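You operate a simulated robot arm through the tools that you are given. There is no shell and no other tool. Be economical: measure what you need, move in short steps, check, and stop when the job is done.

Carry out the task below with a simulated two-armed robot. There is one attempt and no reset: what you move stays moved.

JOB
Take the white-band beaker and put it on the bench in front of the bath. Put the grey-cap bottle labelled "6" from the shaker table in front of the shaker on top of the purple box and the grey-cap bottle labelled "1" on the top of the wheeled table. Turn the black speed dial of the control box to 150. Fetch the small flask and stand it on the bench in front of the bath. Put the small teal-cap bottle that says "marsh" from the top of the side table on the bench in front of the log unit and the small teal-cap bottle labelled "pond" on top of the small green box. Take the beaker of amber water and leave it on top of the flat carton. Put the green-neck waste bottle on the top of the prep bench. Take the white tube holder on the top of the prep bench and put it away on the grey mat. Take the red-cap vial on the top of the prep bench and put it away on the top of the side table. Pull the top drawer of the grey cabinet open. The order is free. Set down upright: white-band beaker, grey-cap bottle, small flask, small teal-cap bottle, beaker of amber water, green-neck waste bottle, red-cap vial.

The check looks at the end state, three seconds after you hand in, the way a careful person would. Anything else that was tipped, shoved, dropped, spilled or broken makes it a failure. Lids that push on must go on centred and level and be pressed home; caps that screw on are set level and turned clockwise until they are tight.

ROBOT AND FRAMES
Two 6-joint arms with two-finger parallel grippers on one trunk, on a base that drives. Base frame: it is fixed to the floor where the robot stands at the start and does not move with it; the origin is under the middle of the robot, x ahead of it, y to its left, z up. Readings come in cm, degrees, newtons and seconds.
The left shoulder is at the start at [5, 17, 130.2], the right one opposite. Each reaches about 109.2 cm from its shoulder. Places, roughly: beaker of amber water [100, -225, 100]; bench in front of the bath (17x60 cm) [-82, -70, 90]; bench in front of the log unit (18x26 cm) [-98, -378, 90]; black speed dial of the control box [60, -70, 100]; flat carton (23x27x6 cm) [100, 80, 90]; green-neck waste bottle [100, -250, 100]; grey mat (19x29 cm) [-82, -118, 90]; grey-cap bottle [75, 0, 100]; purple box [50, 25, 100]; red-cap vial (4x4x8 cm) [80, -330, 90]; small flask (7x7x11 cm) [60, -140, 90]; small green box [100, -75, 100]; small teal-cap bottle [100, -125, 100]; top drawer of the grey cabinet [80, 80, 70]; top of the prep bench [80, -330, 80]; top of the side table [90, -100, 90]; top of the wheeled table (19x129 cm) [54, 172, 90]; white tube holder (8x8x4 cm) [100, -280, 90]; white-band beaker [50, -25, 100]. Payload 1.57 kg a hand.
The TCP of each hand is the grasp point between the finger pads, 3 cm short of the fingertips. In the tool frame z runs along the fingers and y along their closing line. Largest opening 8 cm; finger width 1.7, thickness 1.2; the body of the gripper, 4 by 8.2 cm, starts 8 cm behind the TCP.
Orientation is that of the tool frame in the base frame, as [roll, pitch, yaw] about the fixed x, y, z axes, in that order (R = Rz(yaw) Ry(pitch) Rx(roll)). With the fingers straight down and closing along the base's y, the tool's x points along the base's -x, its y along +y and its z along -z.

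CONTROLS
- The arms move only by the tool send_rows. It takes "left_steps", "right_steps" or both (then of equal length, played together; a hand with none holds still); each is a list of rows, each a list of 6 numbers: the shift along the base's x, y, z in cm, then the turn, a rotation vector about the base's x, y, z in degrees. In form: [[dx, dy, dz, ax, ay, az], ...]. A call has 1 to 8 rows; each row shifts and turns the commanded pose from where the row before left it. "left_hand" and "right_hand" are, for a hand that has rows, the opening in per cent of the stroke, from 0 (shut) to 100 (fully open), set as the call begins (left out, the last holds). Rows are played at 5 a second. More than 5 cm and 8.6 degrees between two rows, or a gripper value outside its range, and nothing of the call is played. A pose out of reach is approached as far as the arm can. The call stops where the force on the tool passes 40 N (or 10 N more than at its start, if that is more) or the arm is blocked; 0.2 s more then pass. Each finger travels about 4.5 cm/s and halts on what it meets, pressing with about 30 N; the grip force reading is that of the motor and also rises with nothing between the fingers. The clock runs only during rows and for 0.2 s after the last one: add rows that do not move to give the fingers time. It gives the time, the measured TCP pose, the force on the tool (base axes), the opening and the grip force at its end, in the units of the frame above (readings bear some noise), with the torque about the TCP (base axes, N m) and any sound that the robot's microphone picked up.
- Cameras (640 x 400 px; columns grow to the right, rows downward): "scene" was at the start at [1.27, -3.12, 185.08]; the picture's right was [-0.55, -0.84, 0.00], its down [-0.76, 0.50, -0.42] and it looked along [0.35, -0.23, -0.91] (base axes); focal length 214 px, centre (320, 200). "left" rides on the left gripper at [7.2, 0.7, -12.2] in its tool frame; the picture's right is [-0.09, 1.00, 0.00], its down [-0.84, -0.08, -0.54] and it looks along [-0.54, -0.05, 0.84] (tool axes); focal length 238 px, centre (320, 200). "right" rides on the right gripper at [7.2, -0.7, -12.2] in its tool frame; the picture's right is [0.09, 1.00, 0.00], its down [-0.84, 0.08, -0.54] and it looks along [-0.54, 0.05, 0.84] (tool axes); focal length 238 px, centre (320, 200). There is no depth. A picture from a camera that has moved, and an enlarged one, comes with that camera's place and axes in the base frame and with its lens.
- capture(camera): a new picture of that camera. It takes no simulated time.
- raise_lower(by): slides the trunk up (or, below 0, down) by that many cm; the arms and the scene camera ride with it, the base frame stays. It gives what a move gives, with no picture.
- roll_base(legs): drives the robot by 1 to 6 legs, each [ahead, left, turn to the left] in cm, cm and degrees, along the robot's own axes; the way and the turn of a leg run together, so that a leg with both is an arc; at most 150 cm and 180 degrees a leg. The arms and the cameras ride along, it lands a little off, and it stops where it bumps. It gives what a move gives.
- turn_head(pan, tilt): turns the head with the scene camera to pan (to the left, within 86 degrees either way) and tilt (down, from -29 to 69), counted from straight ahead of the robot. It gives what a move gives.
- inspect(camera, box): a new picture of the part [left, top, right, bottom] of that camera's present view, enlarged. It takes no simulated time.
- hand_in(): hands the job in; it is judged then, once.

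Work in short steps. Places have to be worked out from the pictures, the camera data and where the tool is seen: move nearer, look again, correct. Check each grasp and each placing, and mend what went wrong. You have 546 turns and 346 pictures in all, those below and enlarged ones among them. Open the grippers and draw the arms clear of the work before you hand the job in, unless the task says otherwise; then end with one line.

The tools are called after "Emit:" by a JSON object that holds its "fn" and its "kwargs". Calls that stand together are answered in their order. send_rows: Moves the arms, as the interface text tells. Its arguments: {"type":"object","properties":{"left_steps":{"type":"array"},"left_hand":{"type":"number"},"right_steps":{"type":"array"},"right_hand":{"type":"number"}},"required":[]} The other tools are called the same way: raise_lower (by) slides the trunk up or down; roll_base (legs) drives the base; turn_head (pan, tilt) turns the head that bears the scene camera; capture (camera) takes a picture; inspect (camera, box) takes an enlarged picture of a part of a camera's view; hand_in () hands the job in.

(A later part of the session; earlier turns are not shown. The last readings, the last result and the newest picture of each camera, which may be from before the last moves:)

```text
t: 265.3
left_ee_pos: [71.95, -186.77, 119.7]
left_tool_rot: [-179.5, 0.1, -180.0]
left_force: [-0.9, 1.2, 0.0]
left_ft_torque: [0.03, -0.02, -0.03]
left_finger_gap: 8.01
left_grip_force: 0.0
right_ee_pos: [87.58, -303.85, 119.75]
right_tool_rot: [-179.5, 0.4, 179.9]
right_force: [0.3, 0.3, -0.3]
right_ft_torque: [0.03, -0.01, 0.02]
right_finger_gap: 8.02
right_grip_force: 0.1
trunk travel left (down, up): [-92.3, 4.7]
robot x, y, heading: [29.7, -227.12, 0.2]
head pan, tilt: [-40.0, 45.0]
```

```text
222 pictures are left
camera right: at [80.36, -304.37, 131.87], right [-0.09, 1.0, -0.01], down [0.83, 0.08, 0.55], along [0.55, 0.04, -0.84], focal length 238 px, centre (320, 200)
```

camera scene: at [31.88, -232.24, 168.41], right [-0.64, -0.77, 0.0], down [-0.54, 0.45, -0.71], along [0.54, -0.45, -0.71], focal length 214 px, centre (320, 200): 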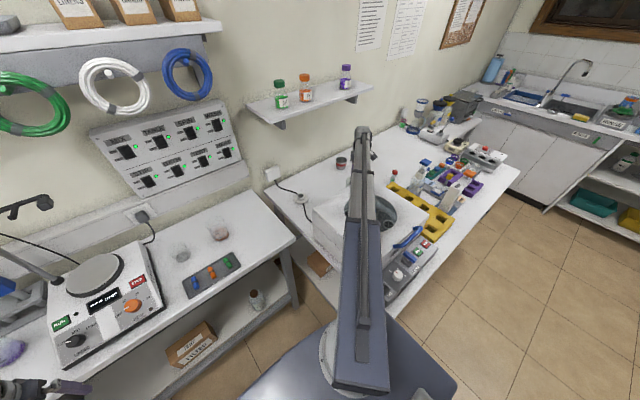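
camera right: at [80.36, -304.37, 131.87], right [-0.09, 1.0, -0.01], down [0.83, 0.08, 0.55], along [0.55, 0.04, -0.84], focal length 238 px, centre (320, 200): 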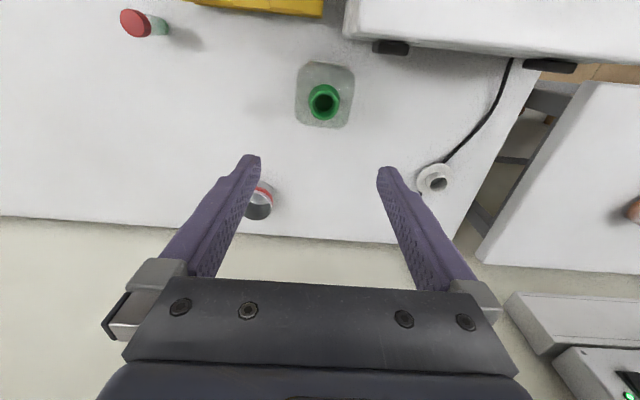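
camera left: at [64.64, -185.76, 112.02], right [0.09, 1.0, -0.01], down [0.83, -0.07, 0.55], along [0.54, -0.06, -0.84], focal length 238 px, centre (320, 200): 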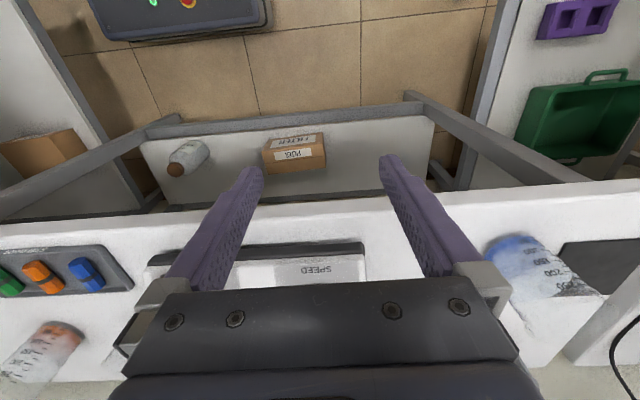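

Waste bottle stands. Swing the right arm back, then shift the base left so the arm can reach the tube holder without crossing the centrifuge.

Emit:
{"fn": "raise_lower", "kwargs": {"by": 4}}

Emit:
{"fn": "send_rows", "kwargs": {"right_steps": [[-0.3, 4.8, 0, 0, 0, 0], [-0.3, 4.8, 0, 0, 0, 0], [-0.3, 4.8, 0, 0, 0, 0], [-0.3, 4.8, 0, 0, 0, 0], [-0.3, 4.8, 0, 0, 0, 0], [-0.3, 4.8, 0, 0, 0, 0], [-0.3, 4.8, 0, 0, 0, 0], [-0.3, 4.8, 0, 0, 0, 0]]}}

Emit:
{"fn": "roll_base", "kwargs": {"legs": [[3.5, 21, 0]]}}

Emit:
{"fn": "capture", "kwargs": {"camera": "right"}}

Emit:
{"fn": "capture", "kwargs": {"camera": "scene"}}

```text
t: 266.1
left_ee_pos: [71.84, -186.93, 123.76]
left_tool_rot: [-179.5, 0.3, 180.0]
left_force: [-0.5, -0.5, -0.5]
left_ft_torque: [0.01, 0.03, 0.05]
left_finger_gap: 8.03
left_grip_force: 0.0
right_ee_pos: [87.63, -303.93, 123.72]
right_tool_rot: [-179.6, 0.4, 179.9]
right_force: [-0.8, 0.0, 0.3]
right_ft_torque: [-0.04, 0.0, 0.0]
right_finger_gap: 8.0
right_grip_force: 0.1
trunk travel left (down, up): [-96.3, 0.7]
robot x, y, heading: [29.59, -227.16, 0.2]
head pan, tilt: [-40.0, 45.0]
```

```text
t: 267.9
left_ee_pos: [71.91, -186.89, 123.8]
left_tool_rot: [-179.5, 0.2, 179.9]
left_force: [0.2, 0.5, -0.1]
left_ft_torque: [0.01, 0.03, 0.0]
left_finger_gap: 8.02
left_grip_force: 0.0
right_ee_pos: [84.73, -265.43, 123.9]
right_tool_rot: [-179.6, 0.5, 179.8]
right_force: [0.1, -0.2, 0.6]
right_ft_torque: [-0.03, 0.0, 0.0]
right_finger_gap: 8.01
right_grip_force: 0.1
trunk travel left (down, up): [-96.3, 0.7]
robot x, y, heading: [29.86, -227.67, 0.3]
head pan, tilt: [-40.0, 45.0]
```

```text
t: 269.6
left_ee_pos: [75.54, -165.61, 123.76]
left_tool_rot: [-179.5, 0.2, 179.9]
left_force: [-0.1, 1.6, -0.1]
left_ft_torque: [-0.01, -0.03, 0.03]
left_finger_gap: 8.01
left_grip_force: 0.1
right_ee_pos: [88.46, -244.16, 123.82]
right_tool_rot: [-179.6, 0.4, 179.9]
right_force: [-0.1, 0.1, 0.1]
right_ft_torque: [-0.03, 0.0, 0.01]
right_finger_gap: 7.97
right_grip_force: 0.0
trunk travel left (down, up): [-96.3, 0.7]
robot x, y, heading: [33.08, -205.89, 0.1]
head pan, tilt: [-40.0, 45.0]
```

```text
221 pictures are left
camera right: at [81.17, -244.76, 135.9], right [-0.09, 1.0, -0.01], down [0.83, 0.08, 0.55], along [0.55, 0.04, -0.84], focal length 238 px, centre (320, 200)
```

right: 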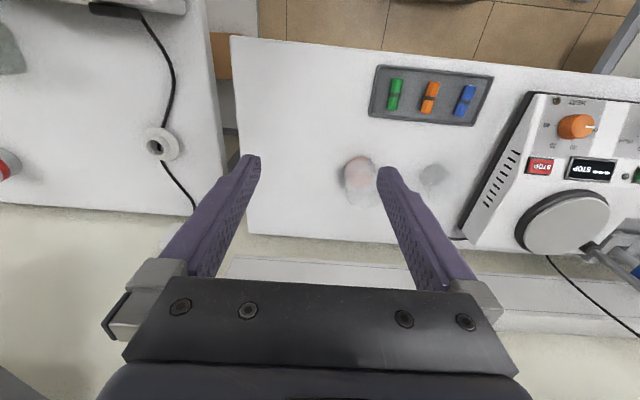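

```text
220 pictures are left
camera scene: at [35.62, -211.14, 192.19], right [-0.64, -0.77, 0.0], down [-0.54, 0.45, -0.71], along [0.54, -0.45, -0.71], focal length 214 px, centre (320, 200)
```

scene: 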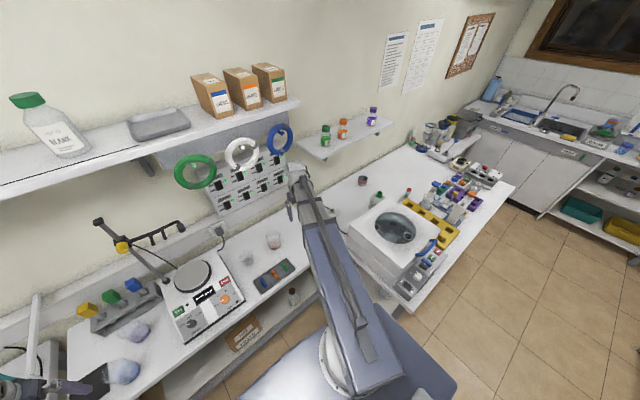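

Collar top ≈[101.3,-275.8,89.5]. Swing to [89,-275.6] at height, then lower to TCP≈101 so the wrist goes under the small shelf.

Emit:
{"fn": "send_rows", "kwargs": {"right_steps": [[0, -4.5, 0, 0, 0, 0], [0, -4.5, 0, 0, 0, 0], [0, -4.5, 0, 0, 0, 0], [0, -4.5, 0, 0, 0, 0], [0, -4.5, 0, 0, 0, 0], [0, -4.5, 0, 0, 0, 0], [0, -4.5, 0, 0, 0, 0]]}}

Emit:
{"fn": "raise_lower", "kwargs": {"by": -23}}

Emit:
{"fn": "capture", "kwargs": {"camera": "right"}}

Emit:
{"fn": "capture", "kwargs": {"camera": "scene"}}

```text
t: 271.1
left_ee_pos: [75.43, -165.64, 123.8]
left_tool_rot: [-179.5, 0.2, 179.8]
left_force: [0.4, 0.2, -0.1]
left_ft_torque: [0.03, 0.0, 0.04]
left_finger_gap: 7.97
left_grip_force: 0.2
right_ee_pos: [88.46, -276.04, 123.64]
right_tool_rot: [-179.6, 0.6, 179.9]
right_force: [0.0, 0.3, 0.3]
right_ft_torque: [0.03, 0.01, -0.02]
right_finger_gap: 8.0
right_grip_force: 0.1
right hand out of reach, approached as far as the arm can: row 6
trunk travel left (down, up): [-96.3, 0.7]
robot x, y, heading: [33.41, -206.41, 0.1]
head pan, tilt: [-40.0, 45.0]
```

```text
t: 273.6
left_ee_pos: [75.52, -165.71, 100.84]
left_tool_rot: [-179.5, 0.2, 179.9]
left_force: [0.7, 0.3, -0.2]
left_ft_torque: [-0.05, -0.02, 0.0]
left_finger_gap: 8.01
left_grip_force: 0.0
right_ee_pos: [88.53, -275.85, 100.73]
right_tool_rot: [-179.7, 0.6, 179.9]
right_force: [-0.7, -0.4, 0.1]
right_ft_torque: [0.01, -0.01, -0.02]
right_finger_gap: 8.03
right_grip_force: 0.0
trunk travel left (down, up): [-73.3, 23.7]
robot x, y, heading: [33.15, -205.85, 0.1]
head pan, tilt: [-40.0, 45.0]
```

```text
219 pictures are left
camera right: at [81.2, -276.44, 112.89], right [-0.09, 1.0, -0.01], down [0.83, 0.08, 0.55], along [0.55, 0.04, -0.84], focal length 238 px, centre (320, 200)
```

right: 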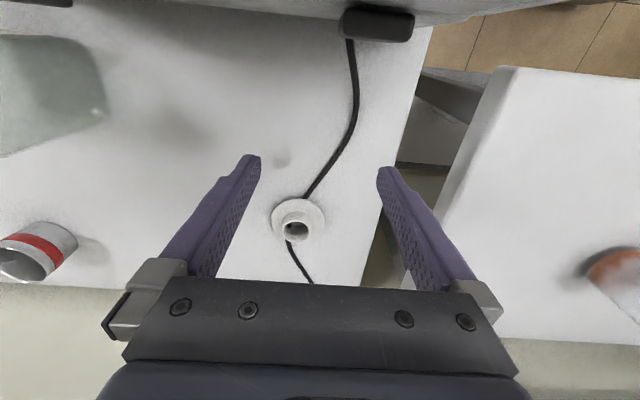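

```text
218 pictures are left
camera scene: at [35.59, -211.27, 169.19], right [-0.64, -0.77, 0.0], down [-0.54, 0.45, -0.71], along [0.54, -0.45, -0.71], focal length 214 px, centre (320, 200)
```

scene: 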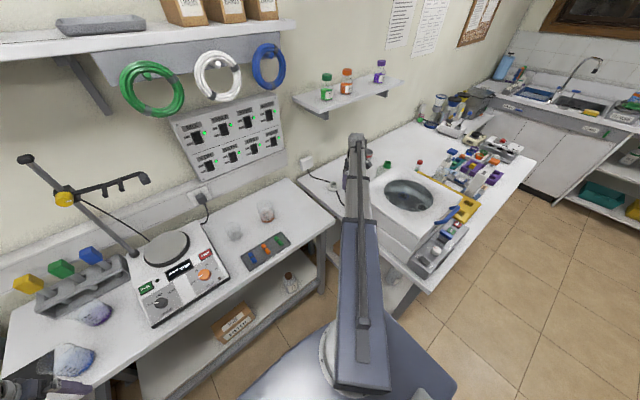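

Emit:
{"fn": "capture", "kwargs": {"camera": "left"}}

Emit:
{"fn": "inspect", "kwargs": {"camera": "right", "box": [250, 130, 390, 270]}}

```text
217 pictures are left
camera left: at [68.32, -164.74, 112.83], right [0.09, 1.0, -0.01], down [0.83, -0.07, 0.55], along [0.54, -0.06, -0.84], focal length 238 px, centre (320, 200)
```

left: 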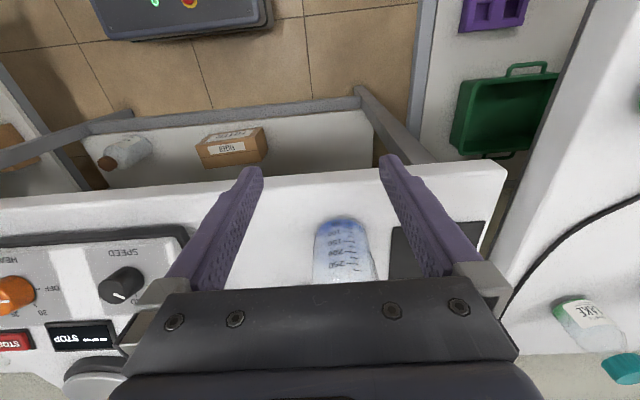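

```text
2.86 times, centred on (320, 200) of right
camera zoom: at [81.2, -276.44, 112.89], right [-0.09, 1.0, -0.01], down [0.83, 0.08, 0.55], along [0.55, 0.04, -0.84], focal length 681 px, centre (320, 200)
```

zoom: 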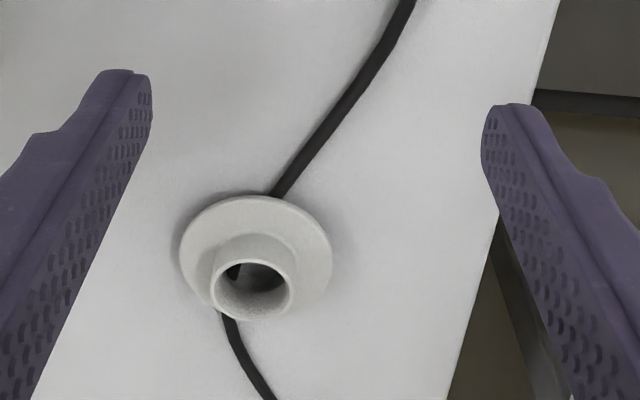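

Collar centre ≈[102,-278], 3.7 cm wide. Extend the right hand over it (and ease the left hand back from the blue beaker).

Emit:
{"fn": "send_rows", "kwargs": {"left_steps": [[-1, 1.3, 0, 0, 0, 0], [-1, 1.3, 0, 0, 0, 0], [-1, 1.3, 0, 0, 0, 0]], "right_steps": [[4.5, -0.7, 0, 0, 0, 0], [4.5, -0.7, 0, 0, 0, 0], [4.4, -0.7, 0, 0, 0, 0]]}}

Emit:
{"fn": "capture", "kwargs": {"camera": "right"}}

```text
t: 274.4
left_ee_pos: [72.47, -161.79, 100.78]
left_tool_rot: [-179.5, 0.2, 179.9]
left_force: [0.3, -0.1, -0.2]
left_ft_torque: [0.0, 0.02, -0.01]
left_finger_gap: 8.0
left_grip_force: 0.1
right_ee_pos: [101.97, -278.33, 100.74]
right_tool_rot: [-179.7, 0.4, 179.9]
right_force: [-0.5, -0.3, 0.8]
right_ft_torque: [-0.02, 0.02, 0.0]
right_finger_gap: 8.01
right_grip_force: 0.0
trunk travel left (down, up): [-73.3, 23.7]
robot x, y, heading: [33.01, -206.36, 0.1]
head pan, tilt: [-40.0, 45.0]
```

```text
215 pictures are left
camera right: at [94.7, -278.74, 112.85], right [-0.09, 1.0, -0.01], down [0.83, 0.08, 0.55], along [0.55, 0.04, -0.84], focal length 238 px, centre (320, 200)
```

right: 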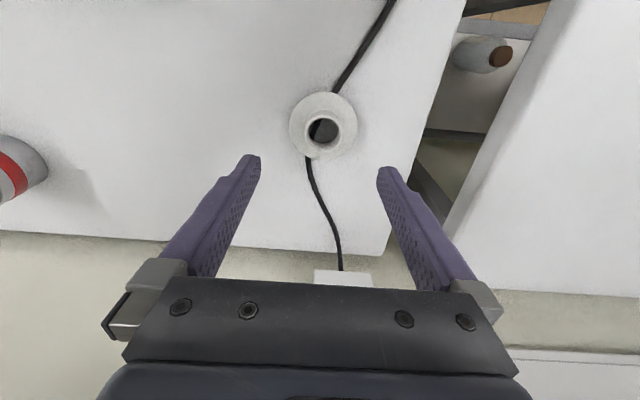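

Aligned. Lower toward TCP≈89.6.

Emit:
{"fn": "raise_lower", "kwargs": {"by": -8.5}}

Emit:
{"fn": "capture", "kwargs": {"camera": "right"}}

```text
t: 275.6
left_ee_pos: [72.45, -161.54, 92.21]
left_tool_rot: [-179.5, 0.2, 179.9]
left_force: [0.6, 1.2, 0.0]
left_ft_torque: [-0.01, 0.01, 0.02]
left_finger_gap: 8.01
left_grip_force: 0.1
right_ee_pos: [101.8, -278.12, 92.28]
right_tool_rot: [-179.6, 0.6, 179.9]
right_force: [0.0, -0.1, 0.4]
right_ft_torque: [0.03, -0.01, 0.03]
right_finger_gap: 7.99
right_grip_force: 0.1
trunk travel left (down, up): [-64.8, 32.2]
robot x, y, heading: [33.27, -205.74, 0.0]
head pan, tilt: [-40.0, 45.0]
```

```text
214 pictures are left
camera right: at [94.58, -278.72, 104.39], right [-0.09, 1.0, -0.01], down [0.83, 0.08, 0.55], along [0.55, 0.04, -0.84], focal length 238 px, centre (320, 200)
```

right: 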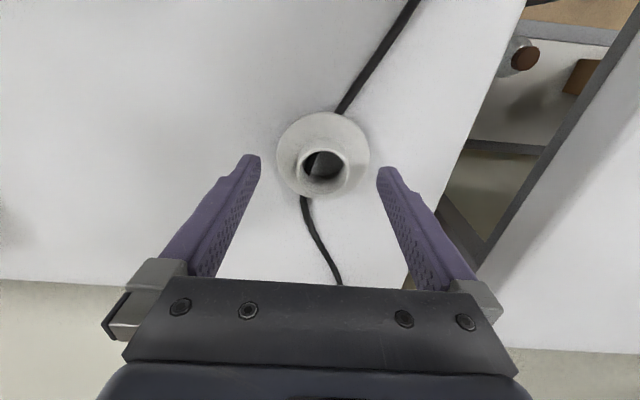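

Emit:
{"fn": "send_rows", "kwargs": {"right_steps": [[0, 0.1, 0, 0, 0, 0], [0, 0, 0, 0, 0, 0]], "right_hand": 72}}

Emit:
{"fn": "raise_lower", "kwargs": {"by": -2.4}}

Emit:
{"fn": "raise_lower", "kwargs": {"by": -0.4}}

Emit:
{"fn": "send_rows", "kwargs": {"right_steps": [[0, 0, 0, 0, 0, 0], [0, 0, 0, 0, 0, 0], [0, 0, 0, 0, 0, 0], [0, 0, 0, 0, 0, 0], [0, 0, 0, 0, 0, 0]], "right_hand": 0}}

```text
t: 276.2
left_ee_pos: [72.48, -161.62, 92.21]
left_tool_rot: [-179.4, 0.2, 180.0]
left_force: [-0.4, -0.3, 0.4]
left_ft_torque: [0.02, 0.0, -0.02]
left_finger_gap: 8.0
left_grip_force: 0.1
right_ee_pos: [101.72, -278.09, 92.31]
right_tool_rot: [-179.6, 0.4, 179.9]
right_force: [0.3, -0.3, 0.0]
right_ft_torque: [-0.05, 0.01, -0.01]
right_finger_gap: 5.78
right_grip_force: 0.0
trunk travel left (down, up): [-64.8, 32.2]
robot x, y, heading: [33.23, -205.98, 0.1]
head pan, tilt: [-40.0, 45.0]
```

```text
t: 276.9
left_ee_pos: [72.43, -161.55, 89.93]
left_tool_rot: [-179.5, 0.2, 179.9]
left_force: [-0.8, -0.7, 0.4]
left_ft_torque: [-0.03, -0.01, 0.01]
left_finger_gap: 7.99
left_grip_force: 0.1
right_ee_pos: [101.76, -277.97, 89.83]
right_tool_rot: [-179.6, 0.4, -180.0]
right_force: [0.0, -0.5, -0.2]
right_ft_torque: [-0.03, 0.0, 0.01]
right_finger_gap: 5.76
right_grip_force: 0.1
trunk travel left (down, up): [-62.4, 34.6]
robot x, y, heading: [32.85, -206.18, 0.0]
head pan, tilt: [-40.0, 45.0]
```

```text
t: 277.4
left_ee_pos: [72.38, -161.61, 89.56]
left_tool_rot: [-179.5, 0.1, 179.9]
left_force: [-0.4, 1.0, 0.3]
left_ft_torque: [0.02, 0.01, 0.02]
left_finger_gap: 8.02
left_grip_force: 0.2
right_ee_pos: [101.73, -277.99, 89.48]
right_tool_rot: [-179.6, 0.5, 179.9]
right_force: [0.9, -0.4, 6.3]
right_ft_torque: [0.12, -0.04, -0.02]
right_finger_gap: 5.76
right_grip_force: 0.0
trunk travel left (down, up): [-62.0, 35.0]
robot x, y, heading: [33.27, -206.5, 0.3]
head pan, tilt: [-40.0, 45.0]
```

```text
t: 278.6
left_ee_pos: [72.41, -161.69, 89.47]
left_tool_rot: [-179.5, 0.2, 179.9]
left_force: [-1.1, 0.6, -1.0]
left_ft_torque: [0.0, -0.04, 0.01]
left_finger_gap: 8.0
left_grip_force: 0.1
right_ee_pos: [101.76, -278.06, 89.6]
right_tool_rot: [-179.6, 0.5, 179.9]
right_force: [-0.3, -1.3, 7.8]
right_ft_torque: [0.08, 0.04, 0.02]
right_finger_gap: 3.94
right_grip_force: 30.3
trunk travel left (down, up): [-62.0, 35.0]
robot x, y, heading: [33.06, -206.19, 0.0]
head pan, tilt: [-40.0, 45.0]
```

Gripped the collar (3.9 cm). Lift to TCP≈101 and check.

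Emit:
{"fn": "raise_lower", "kwargs": {"by": 10}}

Emit:
{"fn": "capture", "kwargs": {"camera": "right"}}

```text
t: 279.9
left_ee_pos: [72.46, -161.72, 99.36]
left_tool_rot: [-179.6, 0.2, 180.0]
left_force: [0.5, 0.2, 0.0]
left_ft_torque: [0.0, 0.02, -0.04]
left_finger_gap: 8.03
left_grip_force: 0.0
right_ee_pos: [101.75, -278.11, 99.51]
right_tool_rot: [-179.6, 0.4, 179.8]
right_force: [0.7, -0.4, -0.4]
right_ft_torque: [-0.01, 0.02, 0.01]
right_finger_gap: 3.82
right_grip_force: 30.3
trunk travel left (down, up): [-72.0, 25.0]
robot x, y, heading: [33.36, -205.88, 0.1]
head pan, tilt: [-40.0, 45.0]
```

```text
213 pictures are left
camera right: at [94.56, -278.6, 111.56], right [-0.09, 1.0, -0.01], down [0.83, 0.08, 0.55], along [0.55, 0.04, -0.84], focal length 238 px, centre (320, 200)
```

right: 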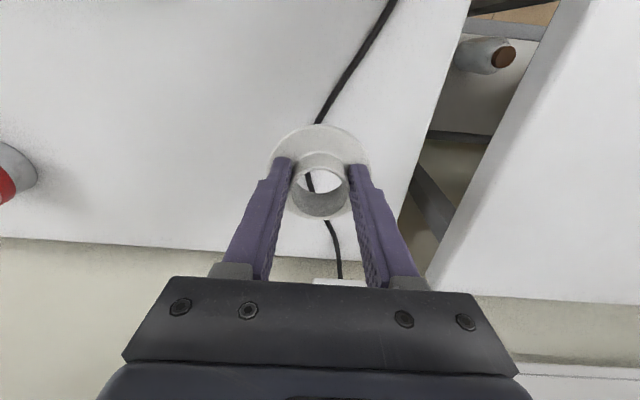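

Holder lifted. Pull back from under the shelf, raise, and swing the arm back.

Emit:
{"fn": "send_rows", "kwargs": {"right_steps": [[-4.5, 0.5, 0, 0, 0, 0], [-4.5, 0.5, 0, 0, 0, 0], [-4.5, 0.5, 0, 0, 0, 0]]}}

Emit:
{"fn": "raise_lower", "kwargs": {"by": 24}}

Emit:
{"fn": "send_rows", "kwargs": {"right_steps": [[-1.5, 4.6, 0, 0, 0, 0], [-1.5, 4.6, 0, 0, 0, 0], [-1.5, 4.6, 0, 0, 0, 0], [-1.5, 4.6, 0, 0, 0, 0], [-1.5, 4.6, 0, 0, 0, 0], [-1.5, 4.6, 0, 0, 0, 0], [-2, 2, 0, 0, 0, 0]]}}

Emit:
{"fn": "roll_base", "kwargs": {"legs": [[-40, 0, 0], [0, -120, 0]]}}

Emit:
{"fn": "turn_head", "kwargs": {"pan": 10, "tilt": 50}}

Emit:
{"fn": "capture", "kwargs": {"camera": "scene"}}

```text
t: 280.7
left_ee_pos: [72.22, -161.63, 99.56]
left_tool_rot: [-179.5, 0.1, 180.0]
left_force: [0.2, 0.0, 0.3]
left_ft_torque: [0.0, -0.01, 0.0]
left_finger_gap: 8.01
left_grip_force: 0.1
right_ee_pos: [88.0, -276.63, 99.55]
right_tool_rot: [-179.6, 0.6, 179.8]
right_force: [0.5, -0.2, -0.6]
right_ft_torque: [0.0, -0.01, -0.02]
right_finger_gap: 3.84
right_grip_force: 30.1
trunk travel left (down, up): [-72.0, 25.0]
robot x, y, heading: [33.08, -206.27, 0.1]
head pan, tilt: [-40.0, 45.0]
```

```text
t: 283.2
left_ee_pos: [72.43, -161.67, 123.41]
left_tool_rot: [-179.5, 0.2, 179.9]
left_force: [-0.7, 0.0, 0.3]
left_ft_torque: [-0.02, 0.03, -0.02]
left_finger_gap: 8.0
left_grip_force: 0.3
right_ee_pos: [88.17, -276.74, 123.44]
right_tool_rot: [-179.6, 0.3, 180.0]
right_force: [0.6, -0.7, -0.3]
right_ft_torque: [-0.01, 0.04, -0.04]
right_finger_gap: 3.85
right_grip_force: 30.0
trunk travel left (down, up): [-96.0, 1.0]
robot x, y, heading: [32.82, -206.56, -0.2]
head pan, tilt: [-40.0, 45.0]
```

```text
t: 284.8
left_ee_pos: [72.37, -161.64, 123.47]
left_tool_rot: [-179.5, 0.2, 179.9]
left_force: [0.6, 0.5, -0.4]
left_ft_torque: [0.03, -0.01, 0.01]
left_finger_gap: 7.99
left_grip_force: 0.0
right_ee_pos: [77.13, -246.94, 123.4]
right_tool_rot: [-179.6, 0.5, 179.9]
right_force: [0.3, 1.0, -2.0]
right_ft_torque: [0.0, -0.02, 0.02]
right_finger_gap: 3.86
right_grip_force: 30.2
trunk travel left (down, up): [-96.0, 1.0]
robot x, y, heading: [33.26, -206.28, 0.0]
head pan, tilt: [-40.0, 45.0]
```

```text
t: 293.1
left_ee_pos: [31.77, -282.95, 123.42]
left_tool_rot: [-179.6, 0.2, 179.2]
left_force: [1.0, -0.3, 0.0]
left_ft_torque: [0.0, -0.01, -0.01]
left_finger_gap: 8.0
left_grip_force: 0.0
right_ee_pos: [35.51, -368.56, 123.49]
right_tool_rot: [-179.6, 0.5, 179.3]
right_force: [-0.3, -0.3, 0.0]
right_ft_torque: [0.02, -0.01, 0.0]
right_finger_gap: 3.81
right_grip_force: 30.1
trunk travel left (down, up): [-96.0, 1.0]
robot x, y, heading: [-8.0, -327.18, -0.8]
head pan, tilt: [-40.0, 45.0]
```

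```text
t: 294.2
left_ee_pos: [31.82, -283.0, 123.44]
left_tool_rot: [-179.5, 0.2, 179.3]
left_force: [-0.4, 1.0, -0.5]
left_ft_torque: [0.0, -0.02, -0.01]
left_finger_gap: 7.98
left_grip_force: 0.0
right_ee_pos: [35.47, -368.33, 123.47]
right_tool_rot: [-179.5, 0.4, 179.2]
right_force: [-0.4, 0.3, -0.5]
right_ft_torque: [-0.02, -0.01, 0.07]
right_finger_gap: 3.79
right_grip_force: 30.0
trunk travel left (down, up): [-96.0, 1.0]
robot x, y, heading: [-7.82, -327.11, -0.6]
head pan, tilt: [10.0, 50.0]
```

```text
212 pictures are left
camera scene: at [-4.13, -325.58, 191.19], right [0.16, -0.99, 0.0], down [-0.76, -0.12, -0.64], along [0.63, 0.1, -0.77], focal length 214 px, centre (320, 200)
```

scene: 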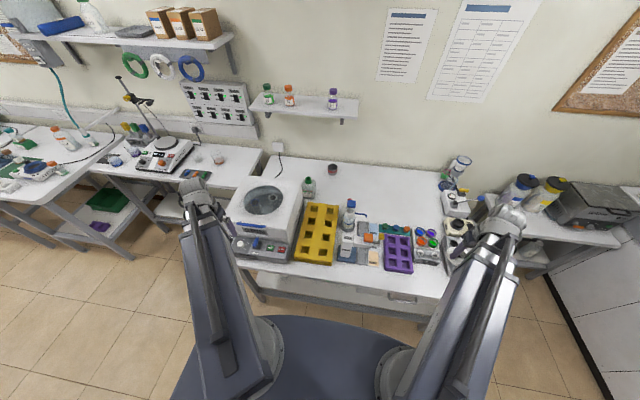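

Emit:
{"fn": "inspect", "kwargs": {"camera": "scene", "box": [220, 150, 460, 290]}}

```text
2.67 times, centred on (340, 220) of scene
camera zoom: at [-4.13, -325.58, 191.19], right [0.16, -0.99, 0.0], down [-0.76, -0.12, -0.64], along [0.63, 0.1, -0.77], focal length 572 px, centre (267, 147)
```

zoom: 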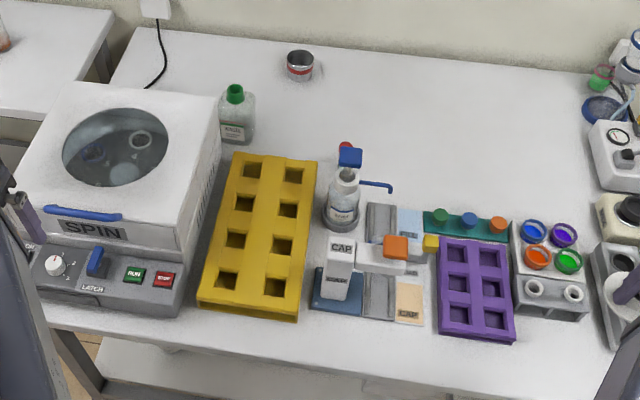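

The red vial (cap ≈[80,-329,92.5]) stands behind a pump bottle (≈[67,-331], top ≈104). I'll come from the left with the left arm. First swing the right arm (holder) sideways off the bench.

Emit:
{"fn": "send_rows", "kwargs": {"right_steps": [[-3, -2.6, 0, 0, 0, 0], [-3, -2.6, 0, 0, 0, 0], [-3, -2.4, 0, 0, 0, 0], [-3.2, -2, 0, 0, 0, 0], [-3.2, -2, 0, 0, 0, 0], [-3.2, -2, 0, 0, 0, 0], [-3.4, -2, 0, 0, 0, 0], [-3.4, -2, 0, 0, 0, 0]]}}

Emit:
{"fn": "roll_base", "kwargs": {"legs": [[6, 22, 0.6]]}}

Emit:
{"fn": "capture", "kwargs": {"camera": "scene"}}

```text
t: 296.0
left_ee_pos: [31.76, -283.0, 123.36]
left_tool_rot: [-179.5, 0.1, 179.3]
left_force: [0.3, -0.2, 0.0]
left_ft_torque: [0.01, -0.03, 0.01]
left_finger_gap: 8.04
left_grip_force: 0.0
right_ee_pos: [10.15, -386.11, 123.43]
right_tool_rot: [-179.7, 0.5, 179.3]
right_force: [0.9, 0.4, -0.8]
right_ft_torque: [0.0, 0.04, -0.01]
right_finger_gap: 3.76
right_grip_force: 30.5
right hand out of reach, approached as far as the arm can: row 4
trunk travel left (down, up): [-96.0, 1.0]
robot x, y, heading: [-8.01, -327.24, -0.6]
head pan, tilt: [10.0, 50.0]
```

```text
t: 297.7
left_ee_pos: [37.54, -260.83, 123.44]
left_tool_rot: [-179.4, 0.2, 179.9]
left_force: [-0.1, -0.3, 1.0]
left_ft_torque: [-0.02, 0.03, -0.01]
left_finger_gap: 8.0
left_grip_force: 0.1
right_ee_pos: [16.93, -364.03, 123.54]
right_tool_rot: [-179.6, 0.4, 179.9]
right_force: [-0.6, 0.8, -0.6]
right_ft_torque: [0.01, 0.04, 0.02]
right_finger_gap: 3.77
right_grip_force: 29.3
trunk travel left (down, up): [-96.0, 1.0]
robot x, y, heading: [-1.72, -305.39, 0.1]
head pan, tilt: [10.0, 50.0]
```

```text
210 pictures are left
camera scene: at [1.97, -303.88, 191.19], right [0.17, -0.98, 0.0], down [-0.75, -0.13, -0.64], along [0.63, 0.11, -0.77], focal length 214 px, centre (320, 200)
```

scene: 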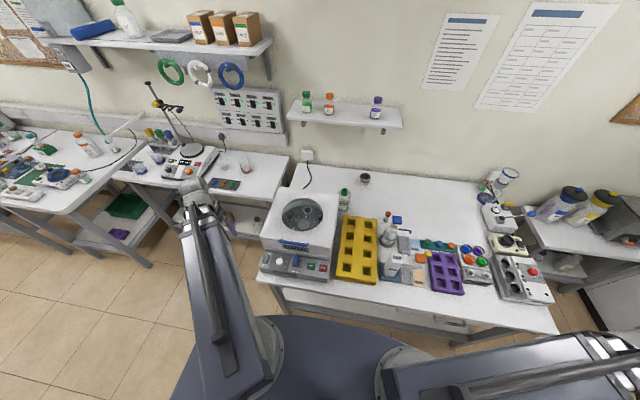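

Swing the left hand over the vial, rotating its yaw by −29° so camera and arm line up.

Emit:
{"fn": "send_rows", "kwargs": {"left_steps": [[2.5, -4, 0, 0, 0, -3.6], [2.5, -4, 0, 0, 0, -3.6], [2.5, -4, 0, 0, 0, -3.6], [2.5, -4, 0, 0, 0, -3.6], [2.5, -4, 0, 0, 0, -3.6], [2.5, -4, 0, 0, 0, -3.6], [2.5, -4, 0, 0, 0, -3.6], [2.5, -4, 0, 0, 0, -3.8]]}}

Emit:
{"fn": "send_rows", "kwargs": {"left_steps": [[2.5, -4, 0, 0, 0, 0], [2.5, -4, 0, 0, 0, 0], [2.5, -4, 0, 0, 0, 0], [2.5, -4, 0, 0, 0, 0], [2.5, -4, 0, 0, 0, 0], [2.5, -4, 0, 0, 0, 0], [2.5, -4, 0, 0, 0, 0], [2.5, -4, 0, 0, 0, 0]]}}

Emit:
{"fn": "capture", "kwargs": {"camera": "left"}}

Emit:
{"fn": "inspect", "kwargs": {"camera": "scene", "box": [300, 170, 480, 300]}}

```text
t: 299.5
left_ee_pos: [57.49, -293.1, 123.44]
left_tool_rot: [-179.6, 0.2, 150.9]
left_force: [-0.2, -0.8, 0.1]
left_ft_torque: [0.01, 0.02, -0.02]
left_finger_gap: 8.0
left_grip_force: 0.1
right_ee_pos: [16.97, -364.34, 123.6]
right_tool_rot: [-179.7, 0.5, 179.9]
right_force: [0.6, 0.8, -1.2]
right_ft_torque: [-0.01, 0.0, -0.04]
right_finger_gap: 3.78
right_grip_force: 29.7
trunk travel left (down, up): [-96.0, 1.0]
robot x, y, heading: [-1.72, -305.72, 0.1]
head pan, tilt: [10.0, 50.0]
```

```text
t: 301.3
left_ee_pos: [77.39, -325.05, 123.39]
left_tool_rot: [-179.5, 0.0, 150.9]
left_force: [-0.4, -0.1, 0.4]
left_ft_torque: [0.0, -0.02, -0.01]
left_finger_gap: 8.02
left_grip_force: 0.0
right_ee_pos: [17.08, -364.38, 123.39]
right_tool_rot: [-179.7, 0.4, 179.8]
right_force: [-0.4, -0.5, -1.5]
right_ft_torque: [0.01, 0.04, 0.0]
right_finger_gap: 3.75
right_grip_force: 30.0
trunk travel left (down, up): [-96.0, 1.0]
robot x, y, heading: [-1.84, -305.84, -0.0]
head pan, tilt: [10.0, 50.0]
```

```text
209 pictures are left
camera left: at [71.55, -320.71, 135.47], right [0.56, 0.83, -0.01], down [0.69, -0.47, 0.55], along [0.45, -0.31, -0.84], focal length 238 px, centre (320, 200)
```

left: 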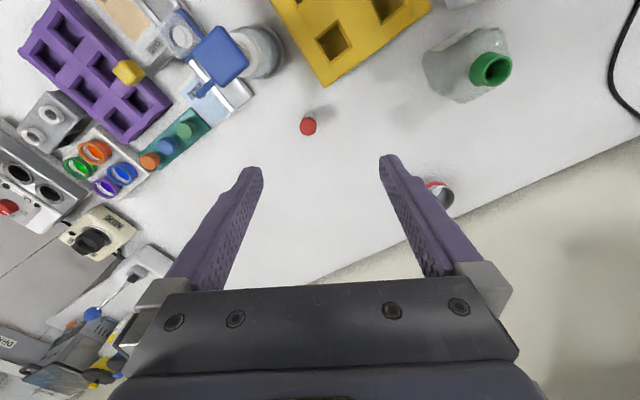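

```text
3.08 times, centred on (390, 235) of scene
camera zoom: at [2.03, -304.13, 191.19], right [0.17, -0.98, 0.0], down [-0.75, -0.13, -0.64], along [0.63, 0.11, -0.77], focal length 660 px, centre (105, 92)
```

zoom: 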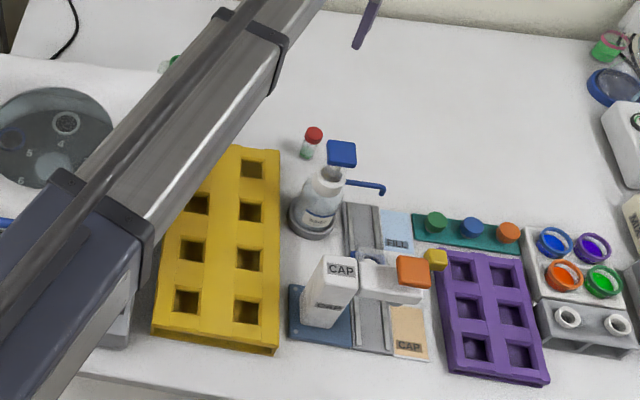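

Vial cap ≈[80.5,-329.6,92.3], pump top ≈[66,-330.4,105.5]. It is near the reach limit, so shift the base right 4 cm, then align.

Emit:
{"fn": "roll_base", "kwargs": {"legs": [[0, -4.5, 0]]}}

Emit:
{"fn": "capture", "kwargs": {"camera": "left"}}

```text
t: 302.2
left_ee_pos: [77.32, -329.55, 123.36]
left_tool_rot: [-179.6, 0.1, 150.9]
left_force: [0.1, -0.6, 0.1]
left_ft_torque: [0.07, -0.02, 0.01]
left_finger_gap: 7.98
left_grip_force: 0.1
right_ee_pos: [16.98, -368.82, 123.34]
right_tool_rot: [-179.7, 0.4, 179.8]
right_force: [-0.8, -0.7, -0.2]
right_ft_torque: [0.03, 0.03, -0.05]
right_finger_gap: 3.77
right_grip_force: 30.2
trunk travel left (down, up): [-96.0, 1.0]
robot x, y, heading: [-2.21, -309.61, 0.0]
head pan, tilt: [10.0, 50.0]
```

```text
207 pictures are left
camera left: at [71.43, -325.18, 135.5], right [0.57, 0.82, -0.01], down [0.69, -0.47, 0.55], along [0.45, -0.31, -0.84], focal length 238 px, centre (320, 200)
```

left: 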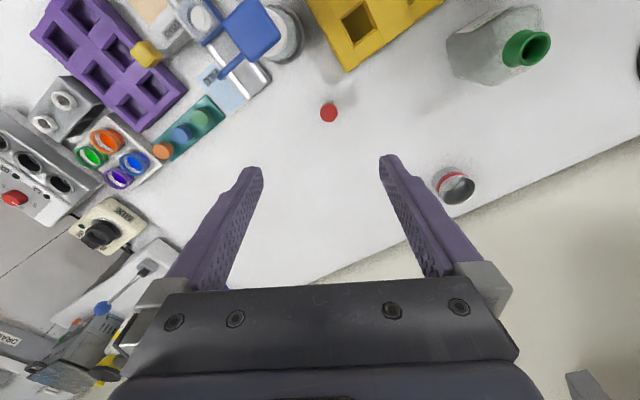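

Emit:
{"fn": "send_rows", "kwargs": {"left_steps": [[1.5, 0, 0, 0, 0, 0], [1.6, 0, 0, 0, 0, 0]]}}

Emit:
{"fn": "raise_lower", "kwargs": {"by": -24}}

Emit:
{"fn": "capture", "kwargs": {"camera": "left"}}

Emit:
{"fn": "inspect", "kwargs": {"camera": "scene", "box": [280, 150, 480, 300]}}

```text
t: 302.8
left_ee_pos: [80.47, -329.51, 123.46]
left_tool_rot: [-179.6, 0.1, 150.8]
left_force: [-0.3, -0.8, 0.0]
left_ft_torque: [0.0, 0.01, 0.01]
left_finger_gap: 8.01
left_grip_force: 0.1
right_ee_pos: [16.96, -368.85, 123.37]
right_tool_rot: [-179.7, 0.4, 179.9]
right_force: [0.7, -0.7, -1.0]
right_ft_torque: [0.03, 0.03, 0.07]
right_finger_gap: 3.8
right_grip_force: 30.0
trunk travel left (down, up): [-96.0, 1.0]
robot x, y, heading: [-2.04, -310.14, -0.1]
head pan, tilt: [10.0, 50.0]
```

```text
t: 305.3
left_ee_pos: [80.29, -329.37, 99.43]
left_tool_rot: [-179.4, 0.1, 150.9]
left_force: [0.2, -0.3, -0.2]
left_ft_torque: [0.02, 0.0, 0.02]
left_finger_gap: 8.01
left_grip_force: 0.1
right_ee_pos: [16.92, -368.71, 99.51]
right_tool_rot: [-179.7, 0.5, 179.9]
right_force: [-0.2, -0.5, -0.8]
right_ft_torque: [-0.04, 0.01, 0.0]
right_finger_gap: 3.78
right_grip_force: 29.8
trunk travel left (down, up): [-72.0, 25.0]
robot x, y, heading: [-1.73, -310.07, 0.4]
head pan, tilt: [10.0, 50.0]
```

```text
206 pictures are left
camera left: at [74.55, -325.01, 111.53], right [0.57, 0.82, -0.01], down [0.69, -0.47, 0.55], along [0.45, -0.31, -0.84], focal length 238 px, centre (320, 200)
```

left: 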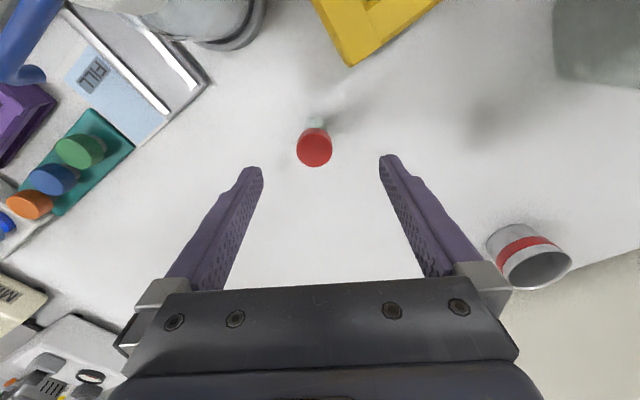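

```text
2.67 times, centred on (380, 225) of scene
camera zoom: at [1.93, -308.45, 167.2], right [0.17, -0.98, 0.0], down [-0.75, -0.13, -0.64], along [0.63, 0.11, -0.77], focal length 572 px, centre (160, 133)
```

zoom: 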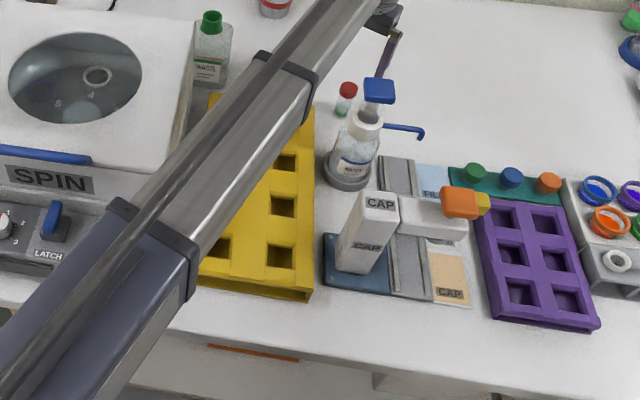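

Aligned on the cap; arm clears the pump. Lower 6.5 and close.

Emit:
{"fn": "raise_lower", "kwargs": {"by": -6.5}}

Emit:
{"fn": "send_rows", "kwargs": {"left_steps": [[0, 0, 0, 0, 0, 0], [0, 0, 0, 0, 0, 0], [0, 0, 0, 0, 0, 0], [0, 0, 0, 0, 0, 0], [0, 0, 0, 0, 0, 0], [0, 0, 0, 0, 0, 0]], "left_hand": 0}}

Emit:
{"fn": "raise_lower", "kwargs": {"by": 8}}

Emit:
{"fn": "capture", "kwargs": {"camera": "left"}}

```text
t: 306.4
left_ee_pos: [80.32, -329.32, 92.96]
left_tool_rot: [-179.6, 0.2, 150.7]
left_force: [0.0, 0.8, -0.4]
left_ft_torque: [-0.04, -0.02, 0.01]
left_finger_gap: 7.99
left_grip_force: 0.0
right_ee_pos: [16.89, -368.57, 92.87]
right_tool_rot: [-179.7, 0.6, 179.8]
right_force: [-0.2, 0.3, 0.0]
right_ft_torque: [0.05, 0.04, 0.0]
right_finger_gap: 3.78
right_grip_force: 29.8
trunk travel left (down, up): [-65.5, 31.5]
robot x, y, heading: [-1.84, -310.1, -0.1]
head pan, tilt: [10.0, 50.0]
```

```text
t: 307.8
left_ee_pos: [80.35, -329.47, 92.94]
left_tool_rot: [-179.4, 0.3, 150.9]
left_force: [0.9, 0.1, -0.1]
left_ft_torque: [-0.02, 0.0, -0.01]
left_finger_gap: 2.95
left_grip_force: 31.0
right_ee_pos: [16.95, -368.69, 92.95]
right_tool_rot: [-179.6, 0.4, 179.9]
right_force: [-0.4, 0.2, -0.6]
right_ft_torque: [-0.02, 0.02, -0.01]
right_finger_gap: 3.76
right_grip_force: 30.0
trunk travel left (down, up): [-65.5, 31.5]
robot x, y, heading: [-1.96, -310.17, 0.1]
head pan, tilt: [10.0, 50.0]
```

```text
t: 308.9
left_ee_pos: [80.35, -329.28, 100.85]
left_tool_rot: [-179.5, 0.3, 150.9]
left_force: [0.4, -0.5, -0.8]
left_ft_torque: [0.0, 0.01, 0.03]
left_finger_gap: 2.93
left_grip_force: 29.7
right_ee_pos: [16.97, -368.68, 100.87]
right_tool_rot: [-179.7, 0.4, 179.9]
right_force: [0.3, -0.1, 0.1]
right_ft_torque: [-0.02, 0.02, 0.0]
right_finger_gap: 3.77
right_grip_force: 30.1
trunk travel left (down, up): [-73.5, 23.5]
robot x, y, heading: [-2.04, -309.52, -0.0]
head pan, tilt: [10.0, 50.0]
```

```text
204 pictures are left
camera left: at [74.56, -325.02, 113.0], right [0.57, 0.82, -0.01], down [0.69, -0.47, 0.55], along [0.45, -0.31, -0.84], focal length 238 px, centre (320, 200)
```

left: 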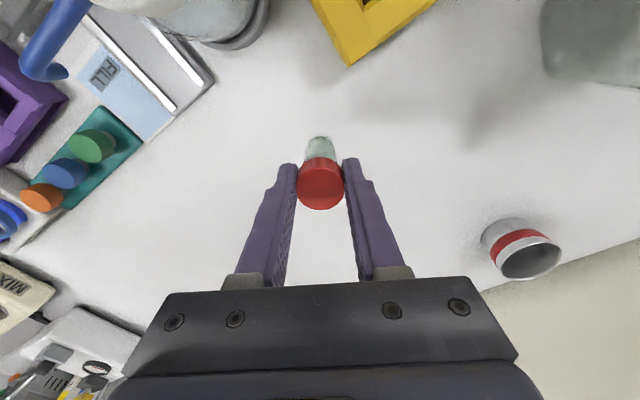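

Vial held. Raise fully and retract the left arm (undoing the yaw).

Emit:
{"fn": "raise_lower", "kwargs": {"by": 22.5}}

Emit:
{"fn": "send_rows", "kwargs": {"left_steps": [[-2.7, 4, 0, 0, 0, 3.6], [-2.7, 4, 0, 0, 0, 3.6], [-2.7, 4, 0, 0, 0, 3.6], [-2.7, 4, 0, 0, 0, 3.6], [-2.7, 4, 0, 0, 0, 3.6], [-2.7, 4, 0, 0, 0, 3.6], [-2.7, 4, 0, 0, 0, 3.6], [-2.7, 4, 0, 0, 0, 3.8]]}}

Emit:
{"fn": "send_rows", "kwargs": {"left_steps": [[-3, 3.9, 0, 0, 0, 0], [-3, 3.9, 0, 0, 0, 0], [-3, 3.9, 0, 0, 0, 0], [-3, 3.9, 0, 0, 0, 0], [-3, 3.9, 0, 0, 0, 0], [-2, 4, 0, 0, 0, 0]]}}

Emit:
{"fn": "roll_base", "kwargs": {"legs": [[-10, 0, 0], [0, 110, 0], [0, 95, 0]]}}

Emit:
{"fn": "turn_head", "kwargs": {"pan": 0, "tilt": 50}}

Emit:
{"fn": "capture", "kwargs": {"camera": "scene"}}

```text
t: 311.3
left_ee_pos: [80.28, -329.45, 123.43]
left_tool_rot: [-179.5, 0.2, 150.9]
left_force: [0.5, 0.4, -0.6]
left_ft_torque: [0.01, 0.01, 0.0]
left_finger_gap: 2.94
left_grip_force: 30.0
right_ee_pos: [16.89, -368.6, 123.45]
right_tool_rot: [-179.7, 0.5, 179.9]
right_force: [-0.4, 0.2, -0.6]
right_ft_torque: [0.04, -0.04, 0.01]
right_finger_gap: 3.73
right_grip_force: 30.0
trunk travel left (down, up): [-96.0, 1.0]
robot x, y, heading: [-1.67, -309.77, -0.1]
head pan, tilt: [10.0, 50.0]
```

```text
t: 313.1
left_ee_pos: [59.05, -297.5, 123.49]
left_tool_rot: [-179.5, 0.2, 179.8]
left_force: [-0.6, -0.2, -1.3]
left_ft_torque: [-0.01, -0.04, 0.01]
left_finger_gap: 2.91
left_grip_force: 29.9
left hand out of reach, approached as far as the arm can: row 6
right_ee_pos: [16.91, -368.67, 123.55]
right_tool_rot: [-179.5, 0.5, 179.9]
right_force: [-0.3, -0.2, -0.5]
right_ft_torque: [-0.02, 0.02, 0.0]
right_finger_gap: 3.73
right_grip_force: 29.4
trunk travel left (down, up): [-96.0, 1.0]
robot x, y, heading: [-1.99, -309.8, 0.1]
head pan, tilt: [10.0, 50.0]
```

```text
t: 314.5
left_ee_pos: [41.56, -273.57, 123.39]
left_tool_rot: [-179.5, 0.1, 179.7]
left_force: [-0.4, 0.0, -0.6]
left_ft_torque: [-0.04, 0.0, -0.02]
left_finger_gap: 2.92
left_grip_force: 29.8
left hand out of reach, approached as far as the arm can: row 1
right_ee_pos: [16.87, -368.63, 123.53]
right_tool_rot: [-179.6, 0.5, 179.9]
right_force: [-0.2, 0.1, -0.5]
right_ft_torque: [0.02, 0.01, 0.0]
right_finger_gap: 3.74
right_grip_force: 30.3
trunk travel left (down, up): [-96.0, 1.0]
robot x, y, heading: [-2.18, -310.03, 0.0]
head pan, tilt: [10.0, 50.0]
```

```text
t: 325.5
left_ee_pos: [36.05, -68.68, 123.4]
left_tool_rot: [-179.5, 0.3, 178.3]
left_force: [0.5, 1.1, -0.3]
left_ft_torque: [-0.03, -0.04, -0.01]
left_finger_gap: 2.91
left_grip_force: 29.9
right_ee_pos: [8.64, -162.93, 123.45]
right_tool_rot: [-179.6, 0.4, 178.3]
right_force: [0.0, -0.5, -1.2]
right_ft_torque: [0.01, 0.05, -0.01]
right_finger_gap: 3.72
right_grip_force: 29.4
trunk travel left (down, up): [-96.0, 1.0]
robot x, y, heading: [-8.31, -103.84, -1.4]
head pan, tilt: [10.0, 50.0]
```

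```text
t: 326.2
left_ee_pos: [35.83, -68.7, 123.5]
left_tool_rot: [-179.4, 0.1, 178.5]
left_force: [0.1, -0.3, 0.4]
left_ft_torque: [-0.02, -0.01, 0.0]
left_finger_gap: 2.93
left_grip_force: 29.6
right_ee_pos: [8.55, -163.01, 123.38]
right_tool_rot: [-179.5, 0.5, 178.4]
right_force: [0.4, 0.2, -0.7]
right_ft_torque: [0.01, 0.0, 0.01]
right_finger_gap: 3.73
right_grip_force: 29.9
trunk travel left (down, up): [-96.0, 1.0]
robot x, y, heading: [-8.59, -103.72, -1.3]
head pan, tilt: [0.0, 50.0]
```

```text
203 pictures are left
camera scene: at [-4.78, -103.69, 191.19], right [-0.03, -1.0, 0.0], down [-0.77, 0.02, -0.64], along [0.64, -0.02, -0.77], focal length 214 px, centre (320, 200)
```

scene: 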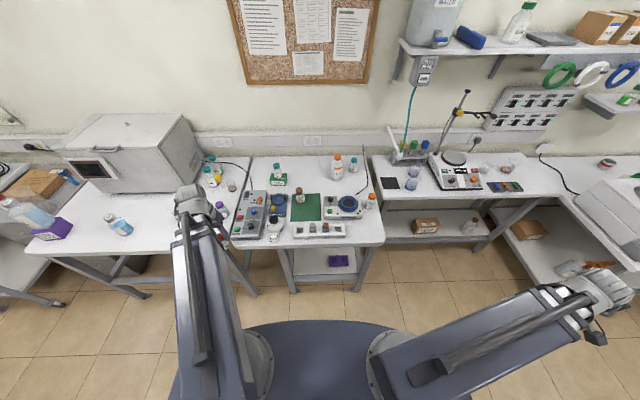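

Drive to the side table; the vial will go to the bare spot near [92,-102] where MARSH stood.

Emit:
{"fn": "roll_base", "kwargs": {"legs": [[16.5, -7, 1.3]]}}

Emit:
{"fn": "send_rows", "kwargs": {"left_steps": [[4.3, -2.4, 0, 0, 0, 0], [4.3, -2.4, 0, 0, 0, 0], [4.3, -2.4, 0, 0, 0, 0], [4.3, -2.4, 0, 0, 0, 0], [4.3, -2.4, 0, 0, 0, 0], [4.3, -2.4, 0, 0, 0, 0], [4.3, -2.4, 0, 0, 0, 0]]}}

Emit:
{"fn": "capture", "kwargs": {"camera": "left"}}

```text
t: 327.7
left_ee_pos: [51.09, -74.71, 123.48]
left_tool_rot: [-179.5, 0.0, 179.9]
left_force: [0.3, 0.0, 0.5]
left_ft_torque: [0.02, 0.03, 0.02]
left_finger_gap: 2.91
left_grip_force: 30.2
right_ee_pos: [26.29, -169.72, 123.43]
right_tool_rot: [-179.6, 0.4, 179.8]
right_force: [0.0, -0.5, -0.3]
right_ft_torque: [0.02, 0.04, 0.02]
right_finger_gap: 3.75
right_grip_force: 29.8
trunk travel left (down, up): [-96.0, 1.0]
robot x, y, heading: [7.2, -110.8, -0.2]
head pan, tilt: [0.0, 50.0]
```

```text
t: 329.3
left_ee_pos: [81.35, -91.78, 123.44]
left_tool_rot: [-179.5, 0.2, 179.9]
left_force: [-0.6, 0.5, -1.4]
left_ft_torque: [0.0, 0.0, -0.02]
left_finger_gap: 2.92
left_grip_force: 30.6
right_ee_pos: [26.2, -169.62, 123.42]
right_tool_rot: [-179.6, 0.3, 179.9]
right_force: [0.5, 0.9, -0.4]
right_ft_torque: [0.02, 0.0, 0.01]
right_finger_gap: 3.71
right_grip_force: 30.0
trunk travel left (down, up): [-96.0, 1.0]
robot x, y, heading: [7.23, -110.92, 0.3]
head pan, tilt: [0.0, 50.0]
```

```text
202 pictures are left
camera left: at [74.14, -90.78, 135.48], right [0.09, 1.0, -0.01], down [0.84, -0.07, 0.54], along [0.54, -0.06, -0.84], focal length 238 px, centre (320, 200)
```

left: 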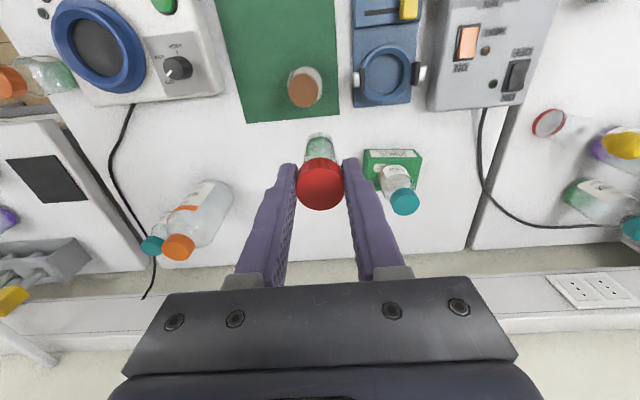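

Emit:
{"fn": "send_rows", "kwargs": {"left_steps": [[3.5, -3.3, 0, 0, 0, 0], [3.5, -3.3, 0, 0, 0, 0], [3.5, -3.3, 0, 0, 0, 0]]}}

Emit:
{"fn": "raise_lower", "kwargs": {"by": -22}}

Emit:
{"fn": "capture", "kwargs": {"camera": "left"}}

```text
t: 330.1
left_ee_pos: [91.83, -101.42, 123.36]
left_tool_rot: [-179.6, 0.1, 179.9]
left_force: [0.4, -0.3, 0.2]
left_ft_torque: [0.0, 0.07, -0.01]
left_finger_gap: 2.9
left_grip_force: 29.5
right_ee_pos: [26.29, -169.67, 123.47]
right_tool_rot: [-179.6, 0.4, 179.9]
right_force: [0.4, 0.7, -0.2]
right_ft_torque: [0.0, 0.04, -0.01]
right_finger_gap: 3.72
right_grip_force: 30.4
trunk travel left (down, up): [-96.0, 1.0]
robot x, y, heading: [7.69, -110.55, -0.2]
head pan, tilt: [0.0, 50.0]
```

```text
t: 332.5
left_ee_pos: [91.66, -101.32, 101.48]
left_tool_rot: [-179.4, 0.2, 179.9]
left_force: [0.6, 0.1, -0.3]
left_ft_torque: [0.0, 0.01, -0.01]
left_finger_gap: 2.9
left_grip_force: 29.4
right_ee_pos: [26.15, -169.69, 101.45]
right_tool_rot: [-179.6, 0.4, 179.8]
right_force: [-1.2, 0.1, -0.7]
right_ft_torque: [0.0, 0.03, 0.0]
right_finger_gap: 3.68
right_grip_force: 29.5
trunk travel left (down, up): [-74.0, 23.0]
robot x, y, heading: [7.13, -111.07, -0.1]
head pan, tilt: [0.0, 50.0]
```

```text
201 pictures are left
camera left: at [84.57, -100.43, 113.53], right [0.09, 1.0, -0.01], down [0.83, -0.07, 0.55], along [0.54, -0.06, -0.84], focal length 238 px, centre (320, 200)
```

left: 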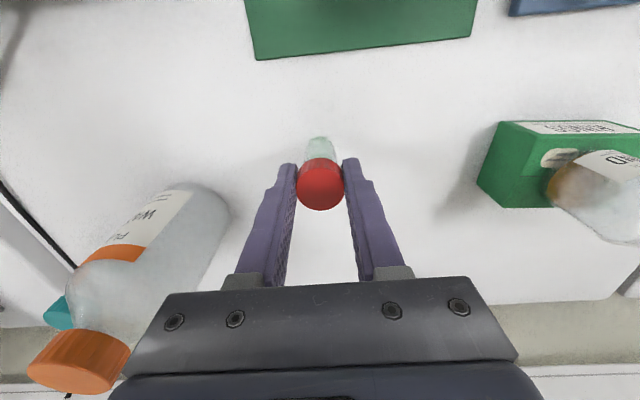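

Emit:
{"fn": "raise_lower", "kwargs": {"by": -2.8}}

Emit:
{"fn": "raise_lower", "kwargs": {"by": -0.4}}

Emit:
{"fn": "raise_lower", "kwargs": {"by": -0.3}}

```text
t: 333.2
left_ee_pos: [91.75, -101.36, 98.68]
left_tool_rot: [-179.5, 0.1, 180.0]
left_force: [0.7, -0.3, -1.2]
left_ft_torque: [-0.03, 0.0, -0.01]
left_finger_gap: 2.93
left_grip_force: 30.2
right_ee_pos: [26.03, -169.65, 98.62]
right_tool_rot: [-179.5, 0.4, 179.8]
right_force: [0.0, -0.1, -0.4]
right_ft_torque: [0.0, 0.04, 0.0]
right_finger_gap: 3.71
right_grip_force: 29.8
trunk travel left (down, up): [-71.2, 25.8]
robot x, y, heading: [7.54, -111.25, -0.0]
head pan, tilt: [0.0, 50.0]
```

```text
t: 333.7
left_ee_pos: [91.7, -101.42, 98.28]
left_tool_rot: [-179.6, 0.2, 179.8]
left_force: [0.0, 0.7, -0.3]
left_ft_torque: [-0.01, 0.0, 0.01]
left_finger_gap: 2.93
left_grip_force: 29.7
right_ee_pos: [26.15, -169.81, 98.28]
right_tool_rot: [-179.5, 0.3, 179.7]
right_force: [-0.7, 0.1, -0.8]
right_ft_torque: [-0.02, 0.02, -0.01]
right_finger_gap: 3.72
right_grip_force: 29.6
trunk travel left (down, up): [-70.8, 26.2]
robot x, y, heading: [7.18, -110.94, -0.3]
head pan, tilt: [0.0, 50.0]
```

```text
t: 334.2
left_ee_pos: [91.68, -101.41, 97.94]
left_tool_rot: [-179.5, 0.2, 179.9]
left_force: [0.0, 0.5, 1.0]
left_ft_torque: [0.0, 0.03, 0.02]
left_finger_gap: 2.93
left_grip_force: 29.8
right_ee_pos: [26.1, -169.58, 97.88]
right_tool_rot: [-179.6, 0.4, 179.9]
right_force: [-0.6, 0.4, -0.4]
right_ft_torque: [0.0, 0.03, -0.03]
right_finger_gap: 3.71
right_grip_force: 30.0
trunk travel left (down, up): [-70.5, 26.5]
robot x, y, heading: [7.06, -111.2, -0.0]
head pan, tilt: [0.0, 50.0]
```

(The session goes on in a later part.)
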